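You operate a simulated robot arm through the tools that you are given. There is no shell and no other tool. Be economical: measure what you need, move in short steps, check, and stop when the job is done.

Carry out the task below with a simulated robot arm. There is one attempt and no reset: what you move stays moved.

## Task
Fetch the white plug and stand it on the top of the white table. Then take the 15 steel plug from the top of the white table and leave it on top of the yellow pad there. Then take the brass nut from the top of the white table and leave it on the blue tape there. Then stack the grease jar that says "L1" from the top of the white table on top of the grease jar labelled "L3". Then turn the number thirty-three grey switch to on. Then turn the number three red handle to 1. Then stack the tin marked "paste" from the top of the wooden bench on top of the tin that says "paint". Then fetch the small tub from the top of the wooden bench and set it on the top of the test bench. Then take the measuring jug on the top of the wooden bench and put it away on the top of the test bench. Then put the pass tag on the black tape. Then turn the orange dial to 6. Then take the white tape from the back of the test bench and leave it on the small disc. Keep to this order. Set down upright: white plug, measuring jug.

The check looks at the end state, three seconds after you hand in, the way a careful person would. Anything else that was tipped, shoved, dropped, spilled or broken makes it a failure.

## Robot
A 7-joint arm with a fingered hand on a trunk, on a base that drives. Base frame: it is fixed to the floor where the robot stands at the start and does not move with it; the origin is under the middle of the robot, x ahead of it, y to its left, z up; the surface under the hand at the start is at about z = 0.74. Units: m, degrees, N and s.
With the tool pointing down near the work surface it reaches from about 0.36 to 0.84 m from the robot's upright axis, wherever it stands. Its first joint turns from -115.0 to 115.0 degrees. Places, roughly: black tape (6x6x3 cm) [-3.7, 4.8, 1]; blue tape (6x6x3 cm) [0.7, -0.2, 0.8]; brass nut (5x5x5 cm) [0.6, -0.4, 0.8]; grease jar [0.5, -0.5, 0.75]; measuring jug [0.75, 3, 1]; number thirty-three grey switch [0.7, 1.2, 1.3]; number three red handle [0.5, 2.1, 0.9]; orange dial [0.5, 3.3, 0.9]; pass tag [0.5, 3, 1]; small disc (8x8x1 cm) [-2.4, 4.9, 0.9]; small tub [0.5, 3, 1]; steel plug [0.5, 0, 0.75]; tin [0.75, 3, 1]; top of the test bench (100x21 cm) [-2.6, 4.54, 0.9]; top of the white table [0.7, -0.2, 0.7]; white plug (5x5x9 cm) [0.5, -0.1, 0.3]; white tape (6x6x2 cm) [-3, 4.9, 0.9]; yellow pad (6x5x4 cm) [0.7, -0.3, 0.8]. Payload 5 kg.
The TCP is the grasp point between the finger pads, 0.032 m short of the fingertips. In the tool frame z runs along the fingers and y along their closing line. Largest opening 0.16 m; the body of the gripper starts 0.089 m behind the TCP. The gripper is a hand of 4 fingers: y runs from the thumb to the fingers, the wrist lies at [0, 0, -0.267] in the tool frame.
Orientation is that of the tool frame in the base frame, as [roll, pitch, yaw] about the fixed x, y, z axes, in that order (R = Rz(yaw) Ry(pitch) Rx(roll)). With the fingers straight down and closing along the base's y, the tool's x points along the base's -x, its y along +y and its z along -z.

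## Interface
- The arm moves only by the tool apply_moves. Its argument "moves" is a list of rows, each a list of 6 numbers: the shift along the tool's x, y, z in units of 250 mm (1.0 is 250 mm), then the turn, a rotation vector about the tool's x, y, z in units of 180 degrees (1.0 is 180 degrees). In form: [[tx, ty, tz, rx, ry, rz], ...]. A call has 1 to 12 rows; each row is the pose to reach, as a shift and turn from the pose commanded when the call began, along the tool's axes at that moment. A call with a number of a shift or a turn outside -1 to 1 is refused whole. Each row takes 0.2 s and may step no farther than 0.05 m and 8.6 degrees from the row before; otherwise, the whole call is refused. A pose out of reach is approached as far as the arm can. The call stops where the force on the tool passes 40 N (or 10 N more than at its start, if that is more) or the arm is blocked; 0.2 s more then pass. In this call time passes only in rows, and 0.2 s behind the last. It gives the time, the measured TCP pose, the force on the tool (base axes), the opening and the grip force at its end, in the units of the frame above (readings bear some noise), with the torque about the TCP (base axes, N m) and any sound that the robot's microphone picked up.
- Cameras (640 x 400 px; columns grow to the right, rows downward): "scene" is now at [0.012, 0.1273, 1.617]; the picture's right is [-0.37, -0.93, 0.00], its down [-0.73, 0.29, -0.62] and it looks along [0.57, -0.23, -0.79] (base axes); focal length 255 px, centre (320, 200). "wrist" rides on the gripper at [0.08, -0.004, -0.114] in the tool frame; the picture's right is [0.05, 1.00, 0.00], its down [-0.82, 0.04, -0.58] and it looks along [-0.58, 0.03, 0.82] (tool axes); focal length 265 px, centre (320, 200). There is no depth. A picture from a camera that has moved, and an enlarged one, comes with that camera's place and axes in the base frame and with its lens.
- capture(camera): a new picture of that camera. It takes no simulated time.
- raise_lower(by): slides the trunk up (or, below 0, down) by that many m; the arm and the scene camera ride with it, the base frame stays. It gives what a move gives, with no picture.
- drive_base(legs): drives the robot by 1 to 6 legs, each [ahead, turn to the left] in m and degrees, along the robot's own axes; the way and the turn of a leg run together, so that a leg with both is an arc; at most 1.5 m and 180 degrees a leg. The arm and the cameras ride along, it lands a little off, and it stops where it bumps. It gives what a move gives.
- set_fingers(finger1, finger2, finger3, thumb_bend): sets how far each is bent, from 0 (flat) to 1 (curled in); at 0.3 the hand is open as for a grip, at 0.7 the pads meet at the TCP. One left out holds its place. A second passes; each finger stops where it meets its share of the squeeze, and holds until it gets a number again. It is the only way to open and close the hand. It gives what a move gives, with no picture; readings hold the bend of each and the force on the fingers (four entries, about 0 where the hand has none), thumb and palm.
- turn_head(pan, tilt): turns the head with the scene camera to pan (to the left, within 155 degrees either way) and tilt (down, from -29 to 69), counted from straight ahead of the robot. It gives what a move gives.
- zoom(camera, box): a new picture of the part [left, top, right, bottom] of that camera's present view, enlarged. It takes no simulated time.
- close_job(): hands the job in; it is judged then, once.

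Work in short steps. Places have to be worked out from the pictures, the camera data and where the tool is seen: move nearer, look again, correct. Check each grasp and each placing, and mend what went wrong. You have 535 turns and 306 pictures in all, those below and enlarged ones among them. Open the gripper and draw the arm clear of the work before you hand the job in, unless the task says otherwise; then end with one line.

The tools are called after "Request:" as a command line: name --pt "numbers of a row" for each row, then --argument value for the rest, lists and objects as JSON in quotes. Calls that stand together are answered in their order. apply_moves: Moves the arm, as the interface text tells. Its arguments: {"type":"object","properties":{"moves":{"type":"array","items":{"type":"array","items":{"type":"number"}}}},"required":["moves"]} The other tools are called the same way: raise_lower (by) slides the trunk up or down; set_fingers (finger1, finger2, finger3, thumb_bend) moves the fingers one by one; drive_base (legs) drives the base; turn_head (pan, tilt) turns the head that bears the scene camera; capture (camera) takes a picture; zoom (camera, box) takes an enlarged picture of a part of a camera's view; close_job () hands the job in.

At the start:

```text
time_s: 0.0
position: [0.5937, -0.1069, 1.0742]
ee_rot: [180.0, 0.0, 180.0]
ft_force: [-0.3, 0.5, 0.1]
wrist_torque: [-0.02, 0.03, 0.0]
width: 0.1599
finger_force: 0.1
shape: jaw
bend: [0.3, 0.3, 0.3, 0.3]
finger forces: [0.1, 0.0, 0.1, 0.1, 0.0, 0.0]
trunk travel left (down, up): [-0.75, 0.24]
robot x, y, heading: [0.0024, -0.0002, -0.0]
head pan, tilt: [-21.8, 51.8]
```

scene: 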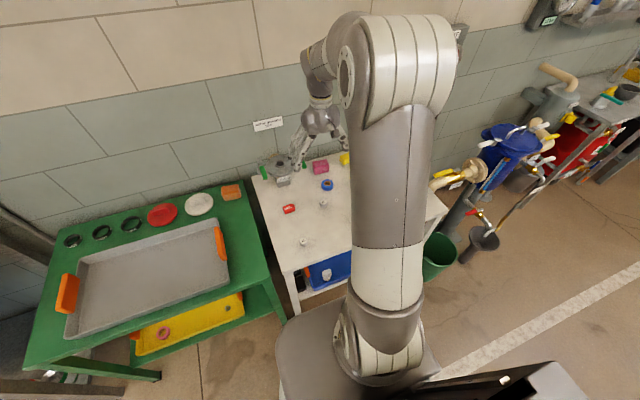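
wrist: 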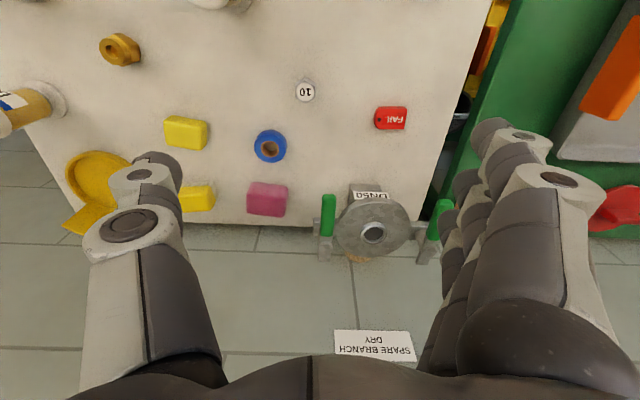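

The start pictures show the white table partly hidden by the arm. I enlarge both views to identify the things on it.

Request:
zoom --camera "scene" --box '[240, 130, 400, 300]'

Request:
zoom --camera "wrist" --box '[0, 0, 480, 250]'

```text
2.35 times, centred on (320, 215) of scene
camera zoom: at [0.012, 0.1273, 1.617], right [-0.37, -0.93, 0.0], down [-0.73, 0.29, -0.62], along [0.57, -0.23, -0.79], focal length 600 px, centre (320, 165)
```

zoom: 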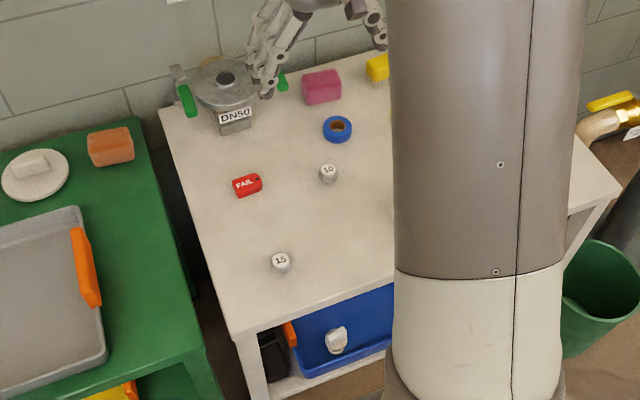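

```text
1.33 times, centred on (240, 125) of wrist
camera zoom: at [0.5136, -0.1123, 1.1882], right [-0.05, 1.0, 0.0], down [0.82, 0.04, 0.58], along [0.58, 0.03, -0.82], focal length 354 px, centre (427, 300)
```

zoom: 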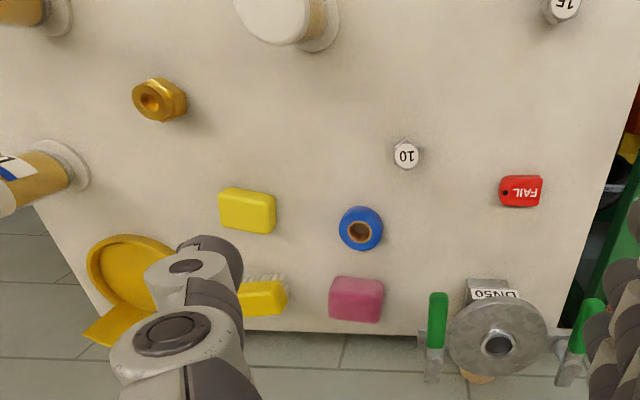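

The plug is in the blue tray under the table front edge, so it will need a horizontal approach. First I look round the room with the head.

Request:
turn_head --pan 60 --tilt 15

Request:
capture --camera "scene"

Request:
turn_head --pan 120 --tilt 15

Request:
capture --camera "scene"

Request:
turn_head --pan -120 --tilt 25

Request:
capture --camera "scene"

Request:
turn_head --pan -60 --tilt 35

Request:
capture --camera "scene"

```text
time_s: 1.6
position: [0.5922, -0.1071, 1.0738]
ee_rot: [180.0, 0.0, -180.0]
ft_force: [0.0, 0.6, -0.2]
wrist_torque: [0.0, 0.0, 0.02]
width: 0.1597
finger_force: 0.0
shape: jaw
bend: [0.3, 0.3, 0.3, 0.3]
finger forces: [0.0, 0.0, 0.0, 0.0, 0.0, 0.0]
trunk travel left (down, up): [-0.75, 0.24]
robot x, y, heading: [0.0007, -0.0009, 0.1]
head pan, tilt: [60.0, 15.0]
```

```text
301 pictures are left
camera scene: at [-0.0111, 0.2361, 1.6731], right [0.87, -0.5, 0.0], down [-0.13, -0.22, -0.97], along [0.48, 0.84, -0.26], focal length 255 px, centre (320, 200)
```

scene: 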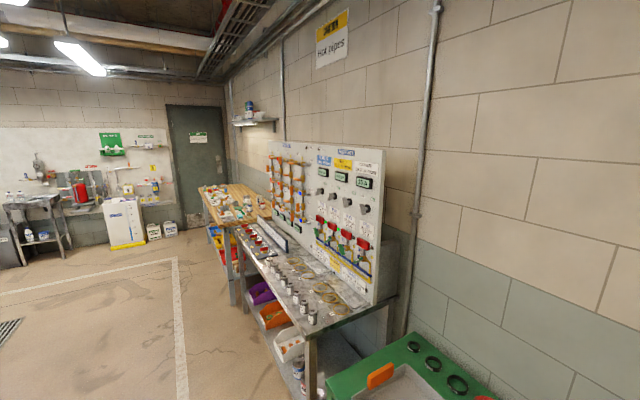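

```text
time_s: 2.9
position: [0.5925, -0.107, 1.0729]
ee_rot: [-180.0, -0.1, 180.0]
ft_force: [0.0, -0.6, -0.2]
wrist_torque: [0.01, 0.02, -0.02]
width: 0.1596
finger_force: 0.1
shape: jaw
bend: [0.3, 0.3, 0.3, 0.3]
finger forces: [0.0, 0.0, 0.1, 0.1, 0.0, 0.1]
trunk travel left (down, up): [-0.75, 0.24]
robot x, y, heading: [-0.0024, -0.0039, 0.1]
head pan, tilt: [120.0, 15.0]
```

```text
300 pictures are left
camera scene: at [-0.1045, 0.2362, 1.6732], right [0.87, 0.5, 0.0], down [0.13, -0.22, -0.97], along [-0.48, 0.84, -0.26], focal length 255 px, centre (320, 200)
```

scene: 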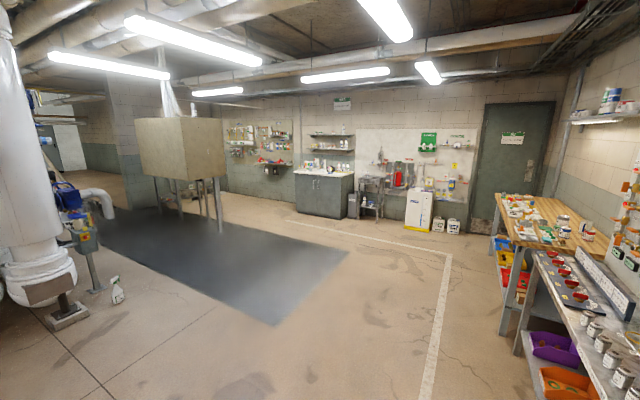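

```text
time_s: 6.2
position: [0.5926, -0.1073, 1.0743]
ee_rot: [180.0, 0.0, -180.0]
ft_force: [0.6, -0.2, 0.5]
wrist_torque: [0.0, 0.0, 0.02]
width: 0.1599
finger_force: 0.0
shape: jaw
bend: [0.3, 0.3, 0.3, 0.3]
finger forces: [0.0, 0.1, 0.0, 0.0, 0.0, 0.0]
trunk travel left (down, up): [-0.75, 0.24]
robot x, y, heading: [0.0037, -0.0015, 0.1]
head pan, tilt: [-120.0, 25.0]
```

```text
299 pictures are left
camera scene: at [-0.1039, 0.0755, 1.6569], right [-0.87, 0.5, 0.0], down [0.21, 0.37, -0.91], along [-0.45, -0.79, -0.42], focal length 255 px, centre (320, 200)
```

scene: 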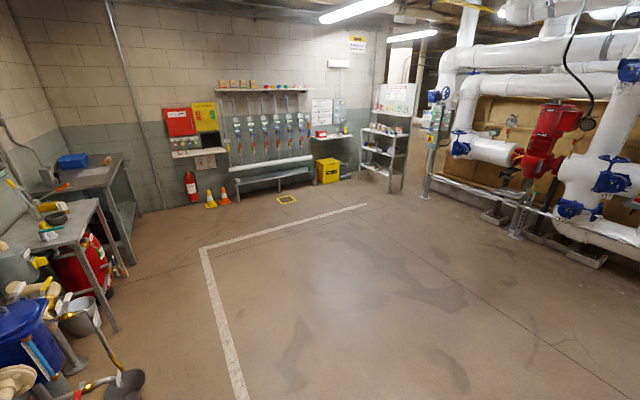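

```text
time_s: 7.5
position: [0.5926, -0.108, 1.0747]
ee_rot: [-180.0, 0.0, -180.0]
ft_force: [0.1, 0.0, -0.5]
wrist_torque: [-0.02, 0.01, -0.01]
width: 0.1598
finger_force: 0.1
shape: jaw
bend: [0.3, 0.3, 0.3, 0.3]
finger forces: [0.0, 0.0, 0.0, 0.0, 0.0, 0.0]
trunk travel left (down, up): [-0.75, 0.24]
robot x, y, heading: [0.0028, 0.0006, 0.2]
head pan, tilt: [-60.0, 35.0]
```

```text
298 pictures are left
camera scene: at [-0.0139, 0.079, 1.6412], right [-0.87, -0.5, 0.0], down [-0.29, 0.5, -0.82], along [0.41, -0.71, -0.57], focal length 255 px, centre (320, 200)
```

scene: 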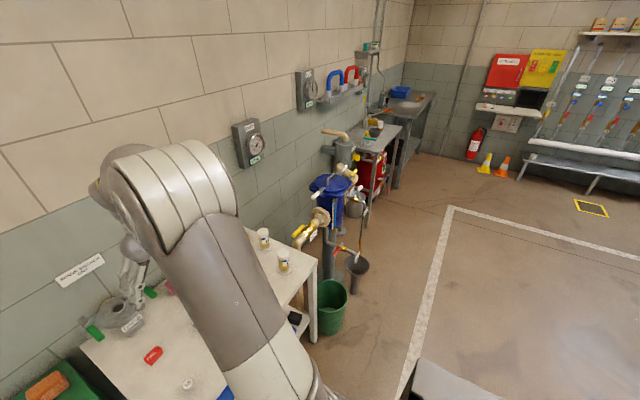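

There is free floor behind the robot. I back off 0.4 m, so the hand can go down ahead of the table and reach into the tray with a tilted hand.

Request:
drive_base --legs '[[-0.4, 0]]'

Request:
turn_head --pan 0 --tilt 40

Request:
capture --camera "scene"

```text
time_s: 10.1
position: [0.1817, -0.1053, 1.0741]
ee_rot: [180.0, 0.0, -179.7]
ft_force: [-0.4, -0.1, 0.8]
wrist_torque: [0.0, -0.01, 0.0]
width: 0.1596
finger_force: 0.2
shape: jaw
bend: [0.3, 0.3, 0.3, 0.3]
finger forces: [0.1, 0.0, 0.1, 0.0, 0.1, 0.0]
trunk travel left (down, up): [-0.75, 0.24]
robot x, y, heading: [-0.4092, -0.0039, 0.2]
head pan, tilt: [-60.0, 35.0]
```

```text
time_s: 11.4
position: [0.1825, -0.1044, 1.0737]
ee_rot: [-180.0, -0.1, -179.7]
ft_force: [0.0, -0.2, -0.3]
wrist_torque: [0.01, -0.01, 0.01]
width: 0.1597
finger_force: 0.1
shape: jaw
bend: [0.3, 0.3, 0.3, 0.3]
finger forces: [0.0, 0.0, 0.1, 0.1, 0.1, 0.0]
trunk travel left (down, up): [-0.75, 0.24]
robot x, y, heading: [-0.4088, 0.0026, 0.1]
head pan, tilt: [0.0, 40.0]
```

```text
297 pictures are left
camera scene: at [-0.3848, 0.1543, 1.6336], right [0.0, -1.0, 0.0], down [-0.64, 0.0, -0.77], along [0.77, 0.0, -0.64], focal length 255 px, centre (320, 200)
```

scene: 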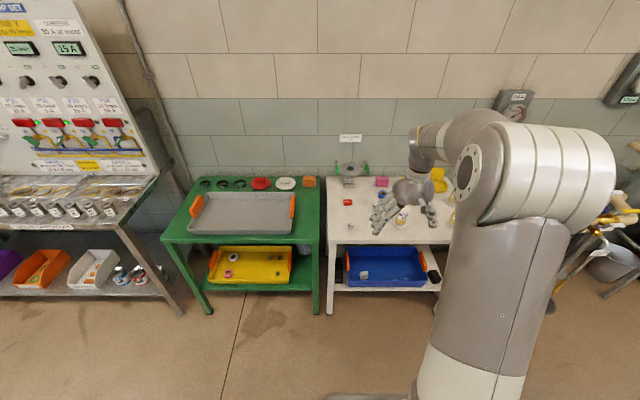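

Clear view of the table front and the shelf. I zoom on the tray and the table top.

Request:
zoom --camera "scene" --box '[310, 220, 460, 314]'

Request:
zoom --camera "scene" --box '[315, 150, 475, 250]'

```text
4.26 times, centred on (385, 267) of scene
camera zoom: at [-0.3848, 0.1543, 1.6336], right [0.0, -1.0, 0.0], down [-0.64, 0.0, -0.77], along [0.77, 0.0, -0.64], focal length 1085 px, centre (43, -85)
```

zoom: 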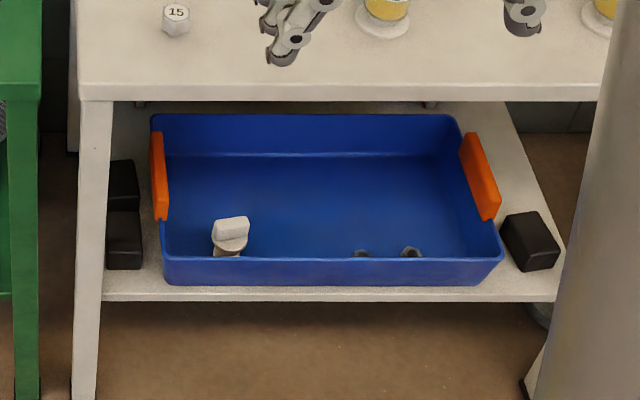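

```text
4.00 times, centred on (395, 200) of scene
camera zoom: at [-0.3848, 0.1543, 1.6336], right [0.0, -1.0, 0.0], down [-0.64, 0.0, -0.77], along [0.77, 0.0, -0.64], focal length 1020 px, centre (20, 200)
```

zoom: 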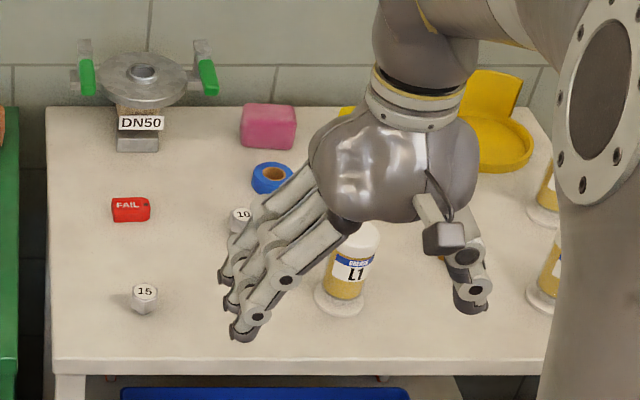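

The plug stands at about (0.495, -0.107), just behind the tray's front wall. I tilt the hand 45° forward, then lower the trunk with the hand in front of the table.

Request:
apply_moves --pt "0 0 0 0 -0.042 0" --pt "0 0 0 0 -0.084 0" --pt "0 0 0 0 -0.126 0" --pt "0 0 0 0 -0.168 0" --pt "0 0 0 0 -0.21 0" --pt "0 0 0 0 -0.25 0"

Request:
raise_lower --by -0.6

Request:
capture --camera "wrist"

Request:
capture --camera "scene"

```text
time_s: 12.8
position: [0.1839, -0.1044, 1.0752]
ee_rot: [179.9, 40.2, -179.6]
ft_force: [0.4, 0.3, -0.7]
wrist_torque: [-0.02, 0.01, 0.01]
width: 0.1597
finger_force: 0.0
shape: jaw
bend: [0.3, 0.3, 0.3, 0.3]
finger forces: [0.1, 0.1, 0.1, 0.1, 0.0, 0.0]
out of reach, approached as far as the arm can: row 6
trunk travel left (down, up): [-0.75, 0.24]
robot x, y, heading: [-0.4126, -0.0032, 0.4]
head pan, tilt: [0.0, 40.0]
```

```text
refused: -0.6 is not a number from -0.4 to 0.4
```

```text
294 pictures are left
camera wrist: at [0.0499, -0.1104, 1.1098], right [-0.05, 1.0, -0.03], down [0.25, 0.04, 0.97], along [0.97, 0.04, -0.25], focal length 265 px, centre (320, 200)
```

wrist: 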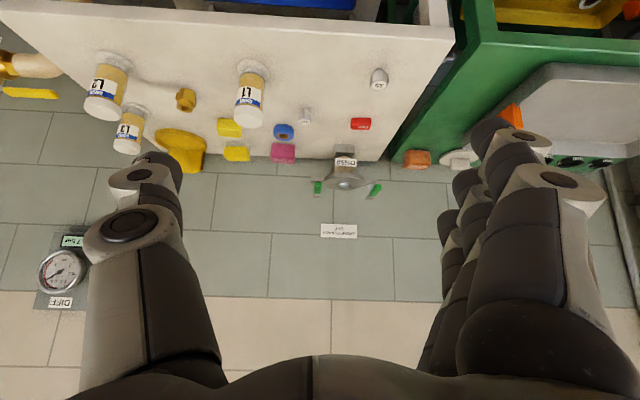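

```text
293 pictures are left
camera scene: at [-0.3846, 0.1545, 1.6336], right [0.01, -1.0, 0.0], down [-0.64, 0.0, -0.77], along [0.77, 0.0, -0.64], focal length 255 px, centre (320, 200)
```

scene: 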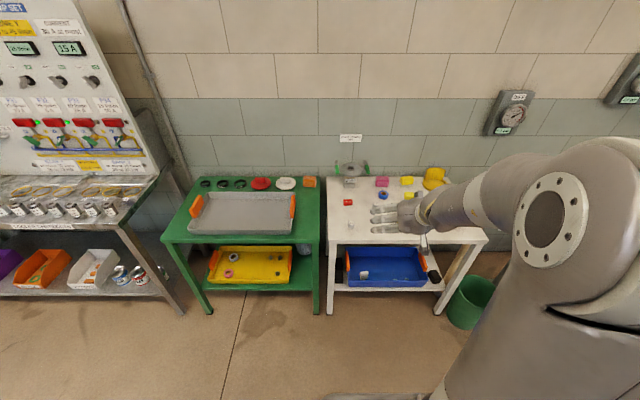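

The tilt reached 40°. I lower the trunk in two strokes.

Request:
raise_lower --by -0.4

Request:
raise_lower --by -0.15

Request:
capture --camera "wrist"

Request:
capture --camera "scene"

```text
time_s: 16.6
position: [0.1821, -0.1044, 0.6745]
ee_rot: [179.7, 40.0, -179.6]
ft_force: [0.4, 0.3, 0.4]
wrist_torque: [-0.01, 0.01, 0.01]
width: 0.1598
finger_force: 0.0
shape: jaw
bend: [0.3, 0.3, 0.3, 0.3]
finger forces: [0.1, 0.0, 0.0, 0.0, 0.0, 0.0]
trunk travel left (down, up): [-0.35, 0.64]
robot x, y, heading: [-0.4087, 0.0039, 0.2]
head pan, tilt: [0.0, 40.0]
```

```text
time_s: 18.4
position: [0.1833, -0.104, 0.5247]
ee_rot: [179.8, 40.2, -179.7]
ft_force: [0.2, 0.1, 0.4]
wrist_torque: [0.03, 0.03, 0.03]
width: 0.1601
finger_force: 0.0
shape: jaw
bend: [0.3, 0.3, 0.3, 0.3]
finger forces: [0.0, 0.1, 0.1, 0.0, 0.1, 0.1]
trunk travel left (down, up): [-0.2, 0.79]
robot x, y, heading: [-0.4118, 0.0008, 0.4]
head pan, tilt: [0.0, 40.0]
```

```text
292 pictures are left
camera wrist: at [0.05, -0.1103, 0.56], right [-0.05, 1.0, -0.03], down [0.25, 0.04, 0.97], along [0.97, 0.04, -0.25], focal length 265 px, centre (320, 200)
```

wrist: 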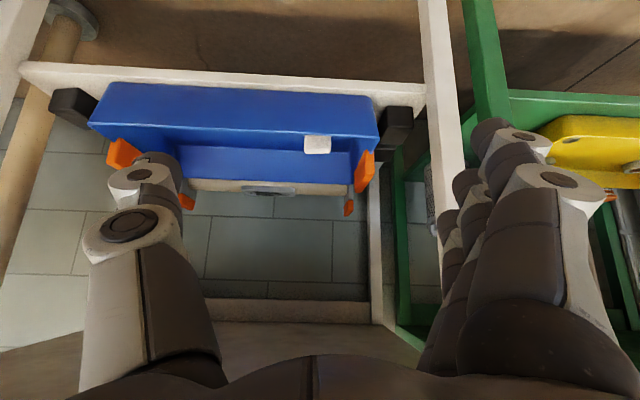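

```text
291 pictures are left
camera scene: at [-0.3849, 0.1543, 1.0836], right [0.01, -1.0, 0.0], down [-0.64, 0.0, -0.77], along [0.77, 0.0, -0.64], focal length 255 px, centre (320, 200)
```

scene: 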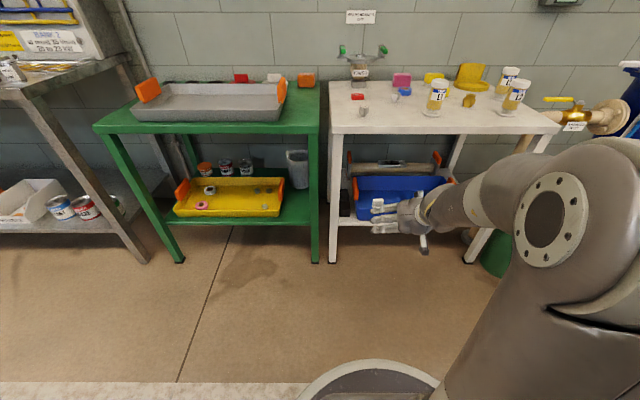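

Both views agree: the plug's handle is at about (0.477, -0.10, 0.347), and the tray's left wall is near y = -0.01. I narrow the hand and move ahead to just above and in front of the plug.

Request:
set_fingers --finger1 0.42 --finger2 0.42 --finger3 0.42 --thumb_bend 0.42

Request:
apply_moves --pt "-0.057 0 0.165 0 0 0" --pt "-0.114 0 0.33 0 0 0" --pt "-0.171 0 0.495 0 0 0" --pt "-0.228 0.0 0.66 0 0 0"

Request:
capture --camera "wrist"

Request:
capture --camera "scene"

```text
time_s: 19.4
position: [0.1835, -0.1033, 0.5238]
ee_rot: [179.7, 40.1, -179.7]
ft_force: [0.8, -1.1, -0.9]
wrist_torque: [-0.01, 0.01, 0.01]
width: 0.1243
finger_force: 0.1
shape: fingers
bend: [0.42, 0.42, 0.42, 0.42]
finger forces: [0.0, 0.1, 0.0, 0.0, 0.0, 0.0]
trunk travel left (down, up): [-0.2, 0.79]
robot x, y, heading: [-0.4094, -0.0011, 0.4]
head pan, tilt: [0.0, 40.0]
```

```text
time_s: 20.4
position: [0.3345, -0.1005, 0.4355]
ee_rot: [179.8, 40.2, -179.6]
ft_force: [0.3, -0.1, 1.0]
wrist_torque: [0.02, 0.05, 0.02]
width: 0.1242
finger_force: 0.0
shape: fingers
bend: [0.42, 0.42, 0.42, 0.42]
finger forces: [0.0, 0.0, 0.0, 0.1, 0.0, 0.0]
trunk travel left (down, up): [-0.2, 0.79]
robot x, y, heading: [-0.4121, -0.0016, 0.3]
head pan, tilt: [0.0, 40.0]
```

```text
290 pictures are left
camera wrist: at [0.1999, -0.1069, 0.4707], right [-0.05, 1.0, -0.03], down [0.25, 0.04, 0.97], along [0.97, 0.04, -0.25], focal length 265 px, centre (320, 200)
```

wrist: 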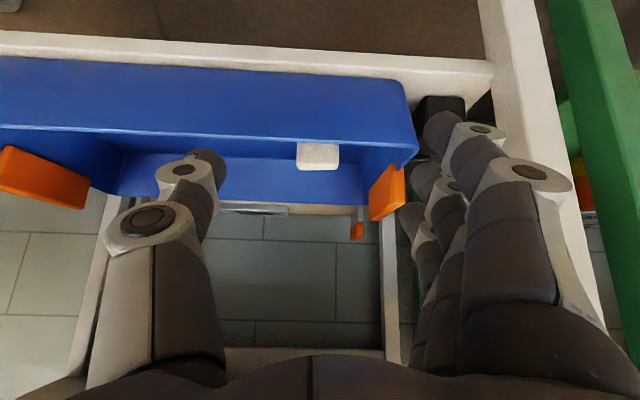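

```text
289 pictures are left
camera scene: at [-0.3854, 0.1543, 1.0837], right [0.01, -1.0, 0.0], down [-0.64, 0.0, -0.77], along [0.77, 0.0, -0.64], focal length 255 px, centre (320, 200)
```

scene: 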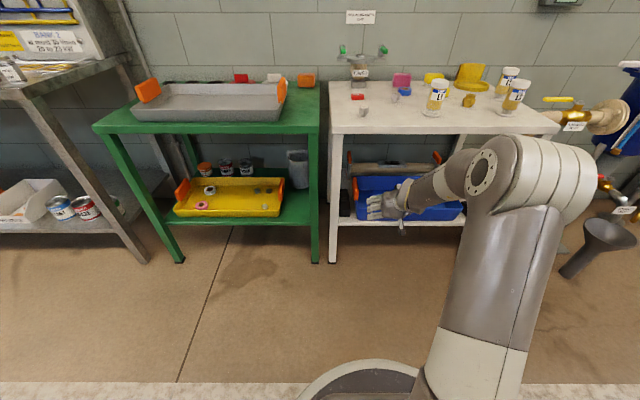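

The tray rim is at about (0.433, z 0.35) and the handle at (0.494, -0.099, 0.34). I narrow the hand a bit more and go over the rim at z 0.42 with this tilt.

Request:
set_fingers --finger1 0.48 --finger2 0.48 --finger3 0.48 --thumb_bend 0.48

Request:
apply_moves --pt "-0.112 0 0.115 0 0 0" --pt "-0.225 0 0.23 0 0 0" --pt "-0.337 0 0.344 0 0 0" --pt "-0.449 0.0 0.458 0 0 0"

Request:
capture --camera "wrist"

Request:
capture --camera "scene"

```text
time_s: 21.4
position: [0.3336, -0.1, 0.4346]
ee_rot: [179.8, 40.1, -179.7]
ft_force: [0.2, 0.2, -0.7]
wrist_torque: [-0.04, 0.0, 0.04]
width: 0.1001
finger_force: 0.1
shape: fingers
bend: [0.48, 0.48, 0.48, 0.48]
finger forces: [0.0, 0.1, 0.0, 0.1, 0.0, 0.1]
trunk travel left (down, up): [-0.2, 0.79]
robot x, y, heading: [-0.413, 0.0007, 0.1]
head pan, tilt: [0.0, 40.0]
```

```text
time_s: 22.4
position: [0.4925, -0.1009, 0.4202]
ee_rot: [179.7, 40.2, -179.7]
ft_force: [-0.3, 0.3, 0.6]
wrist_torque: [0.02, 0.06, -0.05]
width: 0.1
finger_force: 0.0
shape: fingers
bend: [0.48, 0.48, 0.48, 0.48]
finger forces: [0.1, 0.0, 0.0, 0.1, 0.1, 0.0]
trunk travel left (down, up): [-0.2, 0.79]
robot x, y, heading: [-0.4108, -0.0043, 0.1]
head pan, tilt: [0.0, 40.0]
```

```text
288 pictures are left
camera wrist: at [0.3593, -0.1071, 0.4563], right [-0.05, 1.0, -0.03], down [0.25, 0.04, 0.97], along [0.97, 0.04, -0.25], focal length 265 px, centre (320, 200)
```

wrist: 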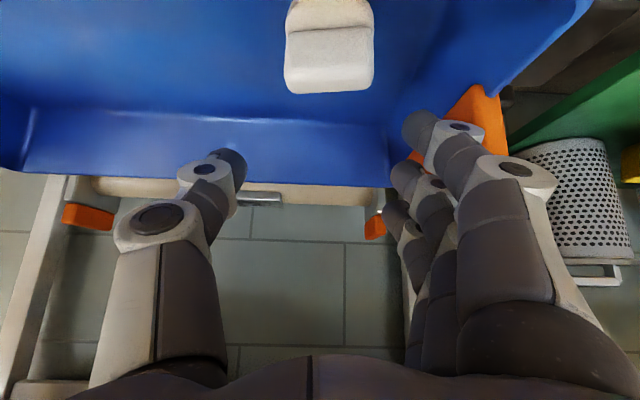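

```text
287 pictures are left
camera scene: at [-0.3851, 0.1543, 1.0836], right [0.01, -1.0, 0.0], down [-0.64, 0.0, -0.77], along [0.77, 0.0, -0.64], focal length 255 px, centre (320, 200)
```

scene: 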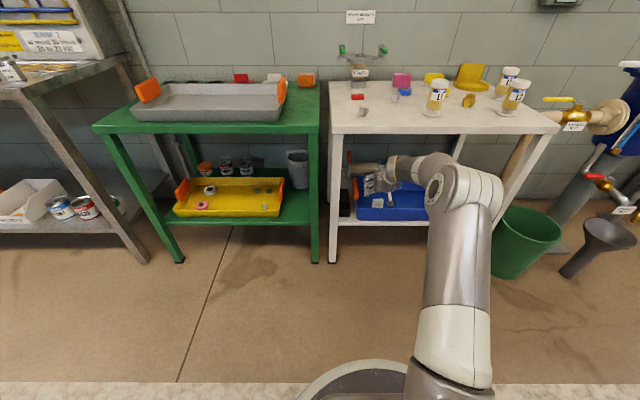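

The handle is well centred between thumb and fingers. I descend to z 0.352 while steepening the hand to 25° from vertical.

Request:
apply_moves --pt "0.0585 0.003 0.0695 0 0.0277 0" --pt "0.117 0.005 0.139 0 0.0554 0" --pt "0.175 0.008 0.208 0 0.083 0"

Request:
capture --camera "wrist"

Request:
capture --camera "scene"

```text
time_s: 23.2
position: [0.4925, -0.0975, 0.3506]
ee_rot: [179.8, 25.1, -179.6]
ft_force: [0.4, -0.1, 1.3]
wrist_torque: [-0.01, 0.02, 0.04]
width: 0.1001
finger_force: 0.0
shape: fingers
bend: [0.48, 0.48, 0.48, 0.48]
finger forces: [0.0, 0.0, 0.0, 0.1, 0.1, 0.0]
trunk travel left (down, up): [-0.2, 0.79]
robot x, y, heading: [-0.4115, 0.0006, 0.1]
head pan, tilt: [0.0, 40.0]
```

```text
286 pictures are left
camera wrist: at [0.373, -0.1043, 0.4207], right [-0.06, 1.0, -0.02], down [0.49, 0.04, 0.87], along [0.87, 0.04, -0.49], focal length 265 px, centre (320, 200)
```

wrist: 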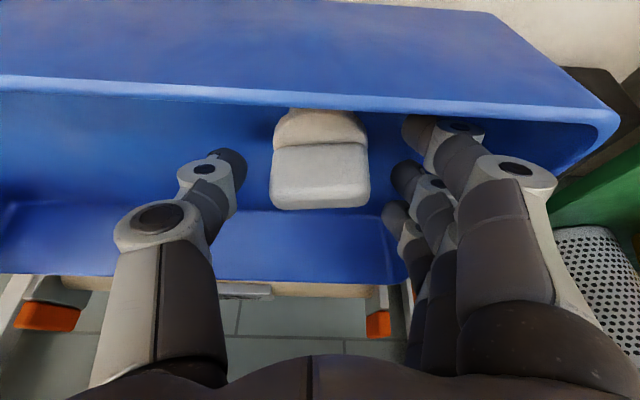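

```text
285 pictures are left
camera scene: at [-0.385, 0.1543, 1.0836], right [0.01, -1.0, 0.0], down [-0.64, 0.0, -0.77], along [0.77, 0.0, -0.64], focal length 255 px, centre (320, 200)
```

scene: 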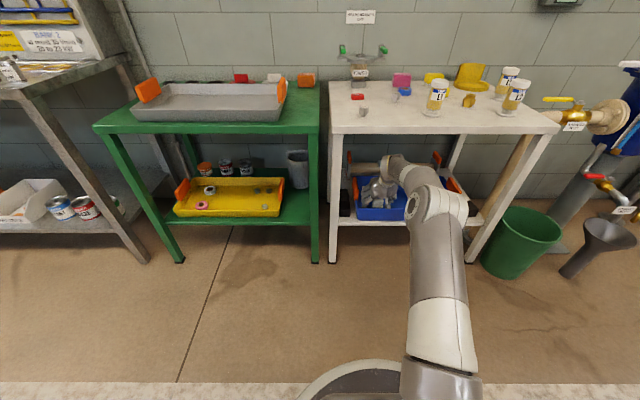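

The handle sits between the pads at TCP height, so I close on it.

Request:
set_fingers --finger1 0.7 --finger2 0.7 --finger3 0.7 --thumb_bend 0.7

Request:
capture --camera "wrist"

```text
time_s: 24.2
position: [0.4937, -0.0969, 0.3526]
ee_rot: [179.7, 25.3, -179.6]
ft_force: [0.7, 0.4, 0.1]
wrist_torque: [-0.03, 0.01, -0.03]
width: 0.0238
finger_force: 0.1
shape: fingers
bend: [0.7, 0.7, 0.7, 0.7]
finger forces: [0.0, 0.0, 0.0, 0.0, 0.2, 0.0]
trunk travel left (down, up): [-0.2, 0.79]
robot x, y, heading: [-0.4131, 0.0011, 0.3]
head pan, tilt: [0.0, 40.0]
```

```text
284 pictures are left
camera wrist: at [0.373, -0.1041, 0.4207], right [-0.06, 1.0, -0.02], down [0.49, 0.04, 0.87], along [0.87, 0.04, -0.49], focal length 265 px, centre (320, 200)
```

wrist: 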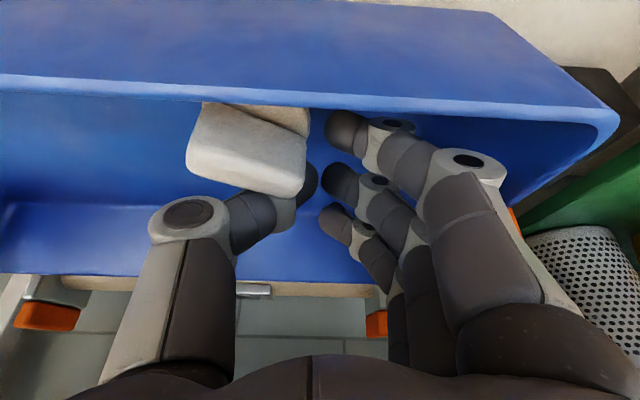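

The fingers closed behind the handle and pushed it aside toward the front. I open and rise to look again.

Request:
set_fingers --finger1 0.45 --finger2 0.45 --finger3 0.45 --thumb_bend 0.42

Request:
apply_moves --pt "-0.0585 0.0 -0.0695 0 -0.0277 0" --pt "-0.117 0.0 -0.139 0 -0.0554 0" --pt "-0.115 0.0 -0.26 0 -0.083 0"

Request:
capture --camera "wrist"

Request:
zoom --camera "scene" --box '[320, 160, 480, 260]'

```text
time_s: 25.2
position: [0.4926, -0.0978, 0.3515]
ee_rot: [179.7, 25.2, -179.6]
ft_force: [-0.3, 0.9, -0.8]
wrist_torque: [0.02, -0.03, -0.02]
width: 0.1164
finger_force: 0.1
shape: fingers
bend: [0.45, 0.45, 0.45, 0.42]
finger forces: [0.1, 0.1, 0.0, 0.0, 0.0, 0.1]
trunk travel left (down, up): [-0.2, 0.79]
robot x, y, heading: [-0.4136, 0.0003, 0.3]
head pan, tilt: [0.0, 40.0]
```

```text
time_s: 26.0
position: [0.4899, -0.0983, 0.4203]
ee_rot: [179.7, 40.2, -179.7]
ft_force: [-0.1, 0.4, 0.0]
wrist_torque: [0.01, -0.08, 0.03]
width: 0.1166
finger_force: 0.1
shape: fingers
bend: [0.45, 0.45, 0.45, 0.42]
finger forces: [0.0, 0.0, 0.0, 0.0, 0.1, 0.0]
trunk travel left (down, up): [-0.2, 0.79]
robot x, y, heading: [-0.4168, -0.0013, 0.0]
head pan, tilt: [0.0, 40.0]
```

```text
283 pictures are left
camera wrist: at [0.3573, -0.1047, 0.4568], right [-0.05, 1.0, -0.03], down [0.25, 0.04, 0.97], along [0.97, 0.04, -0.25], focal length 265 px, centre (320, 200)
```

wrist: 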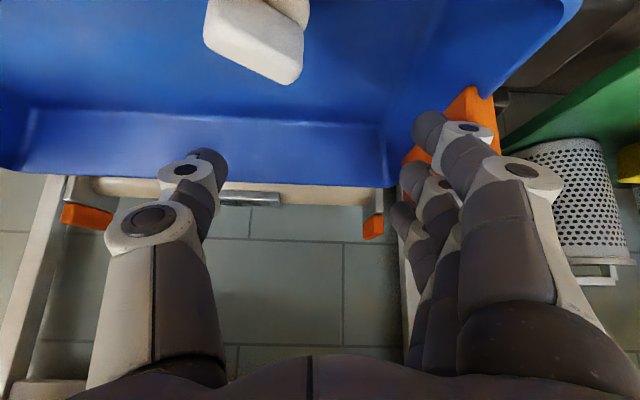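

```text
4.00 times, centred on (400, 210) of scene
camera zoom: at [-0.3845, 0.1543, 1.0835], right [0.01, -1.0, 0.0], down [-0.64, 0.0, -0.77], along [0.77, 0.0, -0.64], focal length 1020 px, centre (0, 160)
```

zoom: 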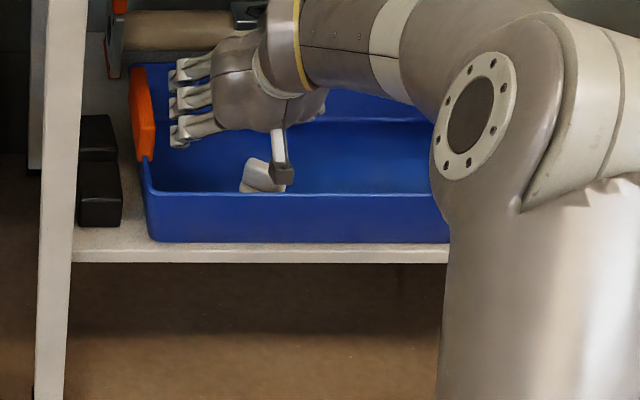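

I back the hand out over the rim to get a clear view of the plug from both cameras.

Request:
apply_moves --pt "0.112 0 -0.115 0 0 0" --pt "0.225 0 -0.23 0 0 0" --pt "0.337 0 -0.344 0 0 0" --pt "0.449 0.0 -0.458 0 0 0" --pt "0.4 0.0 -0.62 0 0 0"

Request:
zoom --camera "wrist" --box '[160, 60, 480, 260]'

Request:
zoom --camera "scene" --box '[320, 160, 480, 260]'

```text
time_s: 27.2
position: [0.3137, -0.0982, 0.4762]
ee_rot: [179.6, 40.1, -179.7]
ft_force: [-0.2, 1.2, -1.1]
wrist_torque: [-0.05, -0.05, 0.0]
width: 0.1169
finger_force: 0.2
shape: fingers
bend: [0.45, 0.45, 0.45, 0.42]
finger forces: [0.1, 0.0, 0.0, 0.0, 0.1, 0.0]
trunk travel left (down, up): [-0.2, 0.79]
robot x, y, heading: [-0.4095, -0.0031, 0.5]
head pan, tilt: [0.0, 40.0]
```

```text
2.00 times, centred on (320, 160) of wrist
camera zoom: at [0.1804, -0.1052, 0.5124], right [-0.05, 1.0, -0.03], down [0.25, 0.04, 0.97], along [0.97, 0.04, -0.25], focal length 531 px, centre (320, 280)
```

zoom: 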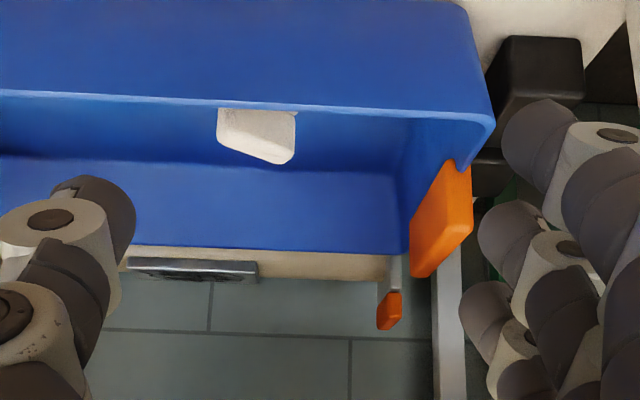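

```text
4.00 times, centred on (400, 210) of scene
camera zoom: at [-0.3844, 0.1543, 1.0835], right [0.01, -1.0, 0.0], down [-0.64, 0.0, -0.77], along [0.77, 0.0, -0.64], focal length 1020 px, centre (0, 160)
```

zoom: 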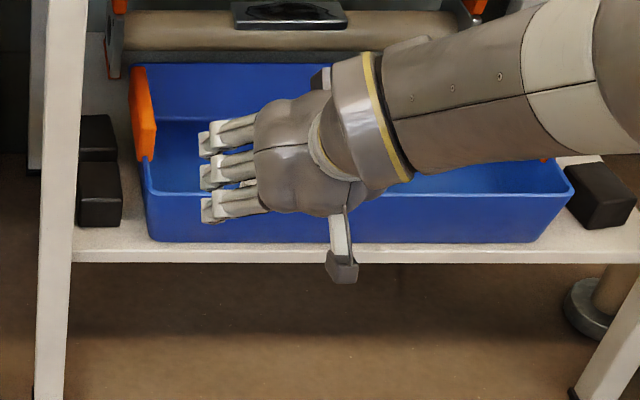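

The plug may be leaning. I shift the hand aside to -y so the head camera sees into the tray.

Request:
apply_moves --pt "0 -0.18 -0.0 0 0 0" --pt "0 -0.36 0 0 0 0" --pt "0 -0.54 0 0 0 0" --pt "0 -0.72 0 0 0 0"

Request:
zoom --camera "scene" --box '[330, 160, 450, 235]'

Request:
zoom --camera "wrist" --box '[240, 40, 560, 240]'

```text
time_s: 28.2
position: [0.3161, -0.2786, 0.4775]
ee_rot: [179.6, 40.1, -179.6]
ft_force: [0.1, 0.0, 0.5]
wrist_torque: [-0.03, 0.04, -0.02]
width: 0.1169
finger_force: 0.1
shape: fingers
bend: [0.45, 0.45, 0.45, 0.42]
finger forces: [0.0, 0.0, 0.0, 0.1, 0.0, 0.0]
trunk travel left (down, up): [-0.2, 0.79]
robot x, y, heading: [-0.4093, 0.0002, 0.6]
head pan, tilt: [0.0, 40.0]
```

```text
5.33 times, centred on (390, 198) of scene
camera zoom: at [-0.3849, 0.1546, 1.0836], right [0.01, -1.0, 0.0], down [-0.64, 0.0, -0.77], along [0.77, 0.0, -0.64], focal length 1360 px, centre (-53, 213)
```

zoom: 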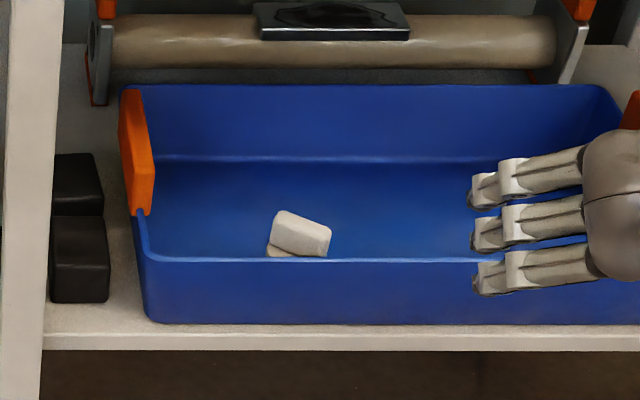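

```text
2.00 times, centred on (400, 140) of wrist
camera zoom: at [0.183, -0.2854, 0.5134], right [-0.05, 1.0, -0.03], down [0.25, 0.04, 0.97], along [0.97, 0.04, -0.25], focal length 531 px, centre (160, 320)
```

zoom: 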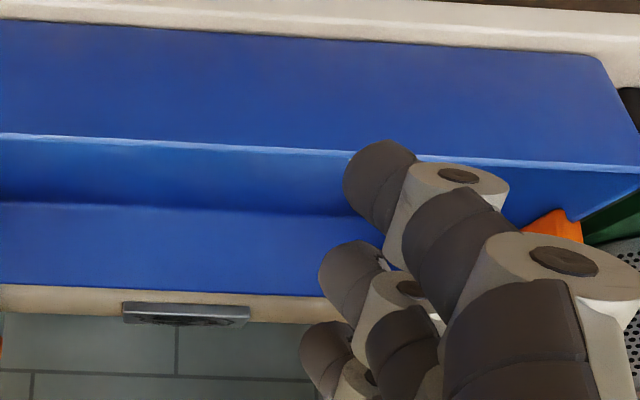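

The plug still stands; its bar has just turned about 32° and moved to about (0.475, -0.137), z≈0.34. I go back to that y and turn the hand -20° about the vertical to match.

Request:
apply_moves --pt "0 0.142 0 0.0179 0 0.0213" --pt "0 0.284 0 0.0357 0 0.0426" --pt "0 0.425 0 0.0536 0 0.0639" --pt "0 0.566 0 0.0714 0 0.0851"

Request:
capture --camera "wrist"

```text
time_s: 29.2
position: [0.3182, -0.1374, 0.4792]
ee_rot: [179.6, 40.2, 160.5]
ft_force: [2.6, 14.7, 0.3]
wrist_torque: [-1.01, 0.21, -0.89]
width: 0.1175
finger_force: 0.0
shape: fingers
bend: [0.45, 0.45, 0.45, 0.42]
finger forces: [0.0, 0.1, 0.0, 0.1, 0.0, 0.1]
trunk travel left (down, up): [-0.2, 0.79]
robot x, y, heading: [-0.4113, -0.0018, 0.6]
head pan, tilt: [0.0, 40.0]
```

```text
277 pictures are left
camera wrist: at [0.1908, -0.0982, 0.5151], right [0.29, 0.96, -0.03], down [0.25, -0.05, 0.97], along [0.92, -0.29, -0.25], focal length 265 px, centre (320, 200)
```

wrist: 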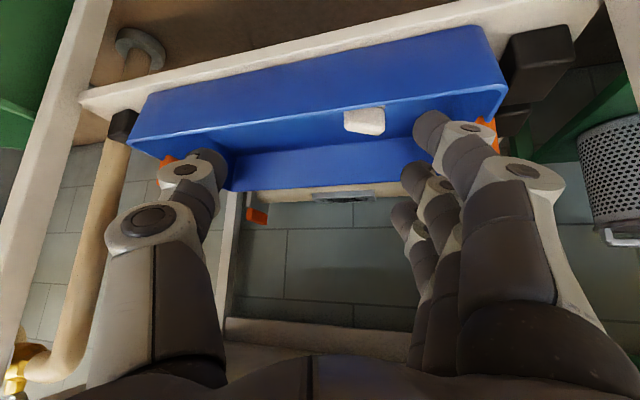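

The plug is at about (0.478, -0.134) from this view. A 15 N reading is odd; I check with a still row.

Request:
apply_moves --pt "0 0 0 0 0 0"

Request:
capture --camera "scene"

```text
time_s: 29.6
position: [0.3157, -0.1407, 0.4791]
ee_rot: [179.7, 40.1, 160.3]
ft_force: [0.5, -0.2, 0.7]
wrist_torque: [0.0, 0.0, -0.01]
width: 0.1172
finger_force: 0.1
shape: fingers
bend: [0.45, 0.45, 0.45, 0.42]
finger forces: [0.0, 0.1, 0.0, 0.0, 0.0, 0.0]
trunk travel left (down, up): [-0.2, 0.79]
robot x, y, heading: [-0.4116, -0.0022, 0.6]
head pan, tilt: [0.0, 40.0]
```

```text
276 pictures are left
camera scene: at [-0.3849, 0.1542, 1.0836], right [0.01, -1.0, 0.0], down [-0.64, 0.0, -0.77], along [0.77, 0.0, -0.64], focal length 255 px, centre (320, 200)
```

scene: 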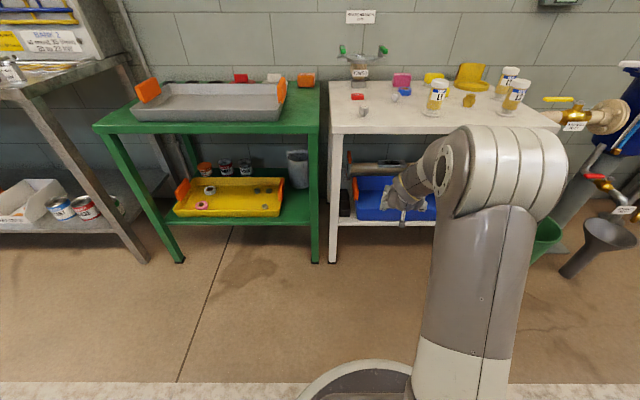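

No contact, just motion. I move over the rim to above the plug at z 0.42.

Request:
apply_moves --pt "-0.11 0.06 0.1 0 0 0" --pt "-0.2 0.12 0.23 0 0 0" --pt "-0.27 0.178 0.39 0 0 0" --pt "-0.304 0.237 0.564 0 0 0"

Request:
capture --camera "wrist"

```text
time_s: 30.6
position: [0.4747, -0.1356, 0.4171]
ee_rot: [179.6, 40.1, 160.4]
ft_force: [-0.3, -0.6, 1.6]
wrist_torque: [0.05, 0.07, 0.08]
width: 0.1173
finger_force: 0.0
shape: fingers
bend: [0.45, 0.45, 0.45, 0.42]
finger forces: [0.0, 0.1, 0.0, 0.0, 0.0, 0.0]
trunk travel left (down, up): [-0.2, 0.79]
robot x, y, heading: [-0.4123, -0.0016, 0.2]
head pan, tilt: [0.0, 40.0]
```

```text
275 pictures are left
camera wrist: at [0.3476, -0.0957, 0.4537], right [0.3, 0.95, -0.03], down [0.25, -0.05, 0.97], along [0.92, -0.29, -0.25], focal length 265 px, centre (320, 200)
```

wrist: 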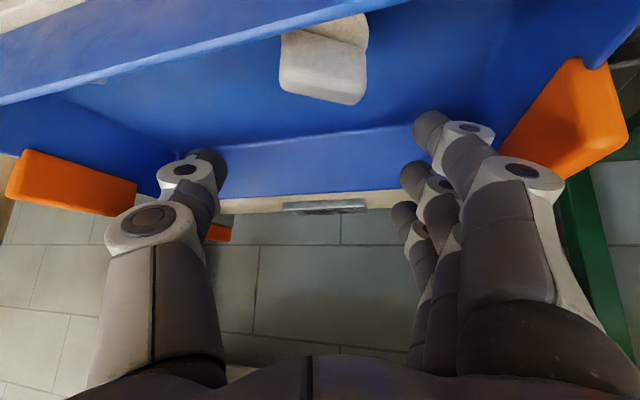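

The handle's faces triangulate to a centre of about (0.461, -0.134, 0.34), nearer the front wall than I had aimed. I narrow the hand and descend to x 0.467, z 0.352 at 25° tilt.

Request:
set_fingers --finger1 0.48 --finger2 0.48 --finger3 0.48 --thumb_bend 0.48

Request:
apply_moves --pt "0.064 0 0.06 0 0.0277 0" --pt "0.127 -0.002 0.119 0 0.0554 0" --pt "0.191 -0.004 0.179 0 0.083 0"

Request:
capture --camera "wrist"

```text
time_s: 31.6
position: [0.4739, -0.1343, 0.4167]
ee_rot: [179.7, 40.1, 160.2]
ft_force: [0.5, -0.3, 0.7]
wrist_torque: [-0.01, 0.02, 0.01]
width: 0.1003
finger_force: 0.1
shape: fingers
bend: [0.48, 0.48, 0.48, 0.48]
finger forces: [0.0, 0.0, 0.0, 0.0, 0.0, 0.0]
trunk travel left (down, up): [-0.2, 0.79]
robot x, y, heading: [-0.4106, -0.0004, 0.4]
head pan, tilt: [0.0, 40.0]
```

```text
time_s: 32.4
position: [0.466, -0.1327, 0.3538]
ee_rot: [179.7, 25.2, 160.4]
ft_force: [0.4, 0.1, 1.0]
wrist_torque: [0.01, 0.01, 0.09]
width: 0.0998
finger_force: 0.4
shape: fingers
bend: [0.48, 0.48, 0.48, 0.48]
finger forces: [0.0, 0.0, 0.0, 0.0, 1.1, 0.0]
trunk travel left (down, up): [-0.2, 0.79]
robot x, y, heading: [-0.4107, 0.0023, 0.6]
head pan, tilt: [0.0, 40.0]
```

```text
274 pictures are left
camera wrist: at [0.3522, -0.0972, 0.4228], right [0.29, 0.96, -0.02], down [0.48, -0.13, 0.87], along [0.83, -0.26, -0.49], focal length 265 px, centre (320, 200)
```

wrist: 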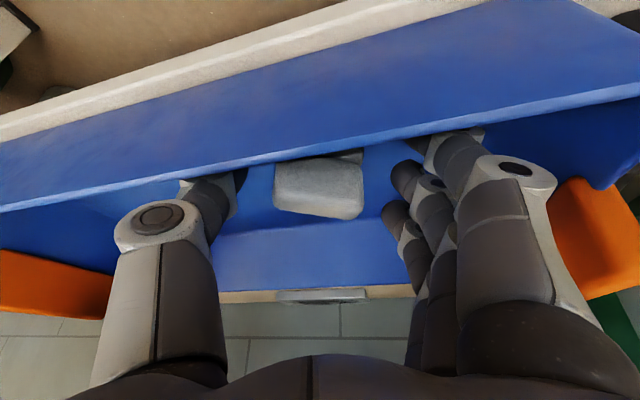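

The handle now spans the finger rows, with the thumb just brushing the rim. I close.

Request:
set_fingers --finger1 0.7 --finger2 0.7 --finger3 0.7 --thumb_bend 0.7

Request:
capture --camera "wrist"

```text
time_s: 33.4
position: [0.4673, -0.1327, 0.3522]
ee_rot: [179.7, 25.1, 160.3]
ft_force: [0.0, -0.1, -0.2]
wrist_torque: [-0.04, -0.01, 0.0]
width: 0.0498
finger_force: 17.8
shape: fingers
bend: [0.63, 0.62, 0.7, 0.64]
finger forces: [7.6, 9.6, 0.1, 0.0, 18.9, 0.1]
trunk travel left (down, up): [-0.2, 0.79]
robot x, y, heading: [-0.4108, -0.0006, 0.2]
head pan, tilt: [0.0, 40.0]
```

```text
273 pictures are left
camera wrist: at [0.352, -0.097, 0.4221], right [0.29, 0.96, -0.02], down [0.48, -0.13, 0.87], along [0.83, -0.26, -0.49], focal length 265 px, centre (320, 200)
```

wrist: 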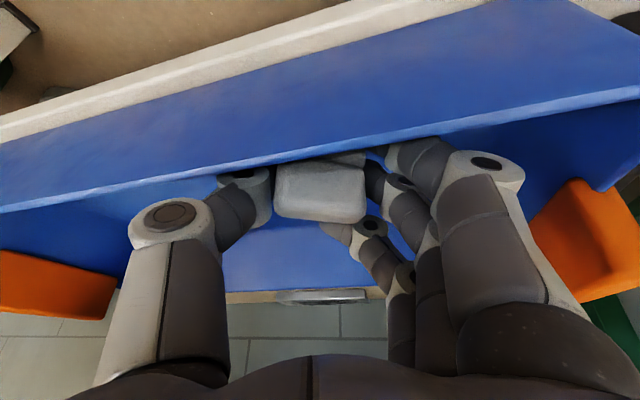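

Firm grip: 5 cm wide and 18 N. I lift 10 cm while leaning the hand back to 45°, so the wrist keeps clear of the table edge.

Request:
apply_moves --pt "-0.034 0 -0.072 0 -0.01 0" --pt "-0.076 0 -0.163 0 -0.04 0" --pt "-0.118 0 -0.253 0 -0.075 0" --pt "-0.169 0 -0.362 0 -0.111 0"

Request:
capture --camera "wrist"

Request:
capture --camera "scene"

```text
time_s: 34.4
position: [0.4663, -0.1302, 0.4531]
ee_rot: [179.5, 45.1, 160.2]
ft_force: [0.8, -0.7, -1.5]
wrist_torque: [0.03, -0.03, 0.07]
width: 0.05
finger_force: 17.8
shape: fingers
bend: [0.64, 0.62, 0.7, 0.64]
finger forces: [7.5, 9.7, 0.0, 0.0, 18.8, 0.0]
trunk travel left (down, up): [-0.2, 0.79]
robot x, y, heading: [-0.4155, -0.0026, 0.1]
head pan, tilt: [0.0, 40.0]
```

```text
272 pictures are left
camera wrist: at [0.3366, -0.0896, 0.4774], right [0.3, 0.95, -0.03], down [0.17, -0.02, 0.99], along [0.94, -0.3, -0.17], focal length 265 px, centre (320, 200)
```

wrist: 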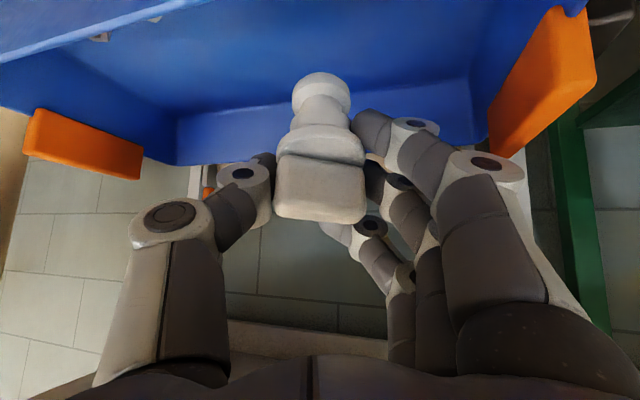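

```text
271 pictures are left
camera scene: at [-0.3846, 0.1542, 1.0836], right [0.01, -1.0, 0.0], down [-0.64, 0.0, -0.77], along [0.77, 0.0, -0.64], focal length 255 px, centre (320, 200)
```

scene: 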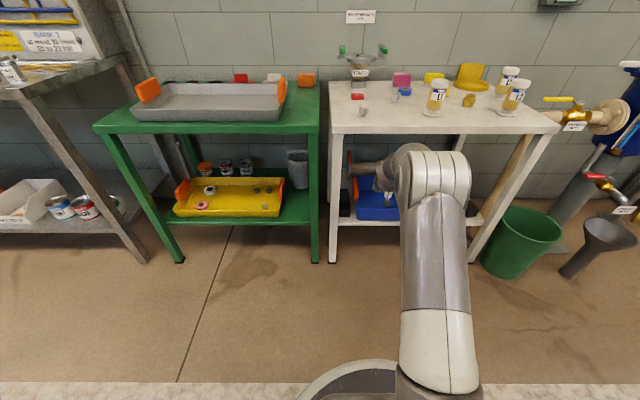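

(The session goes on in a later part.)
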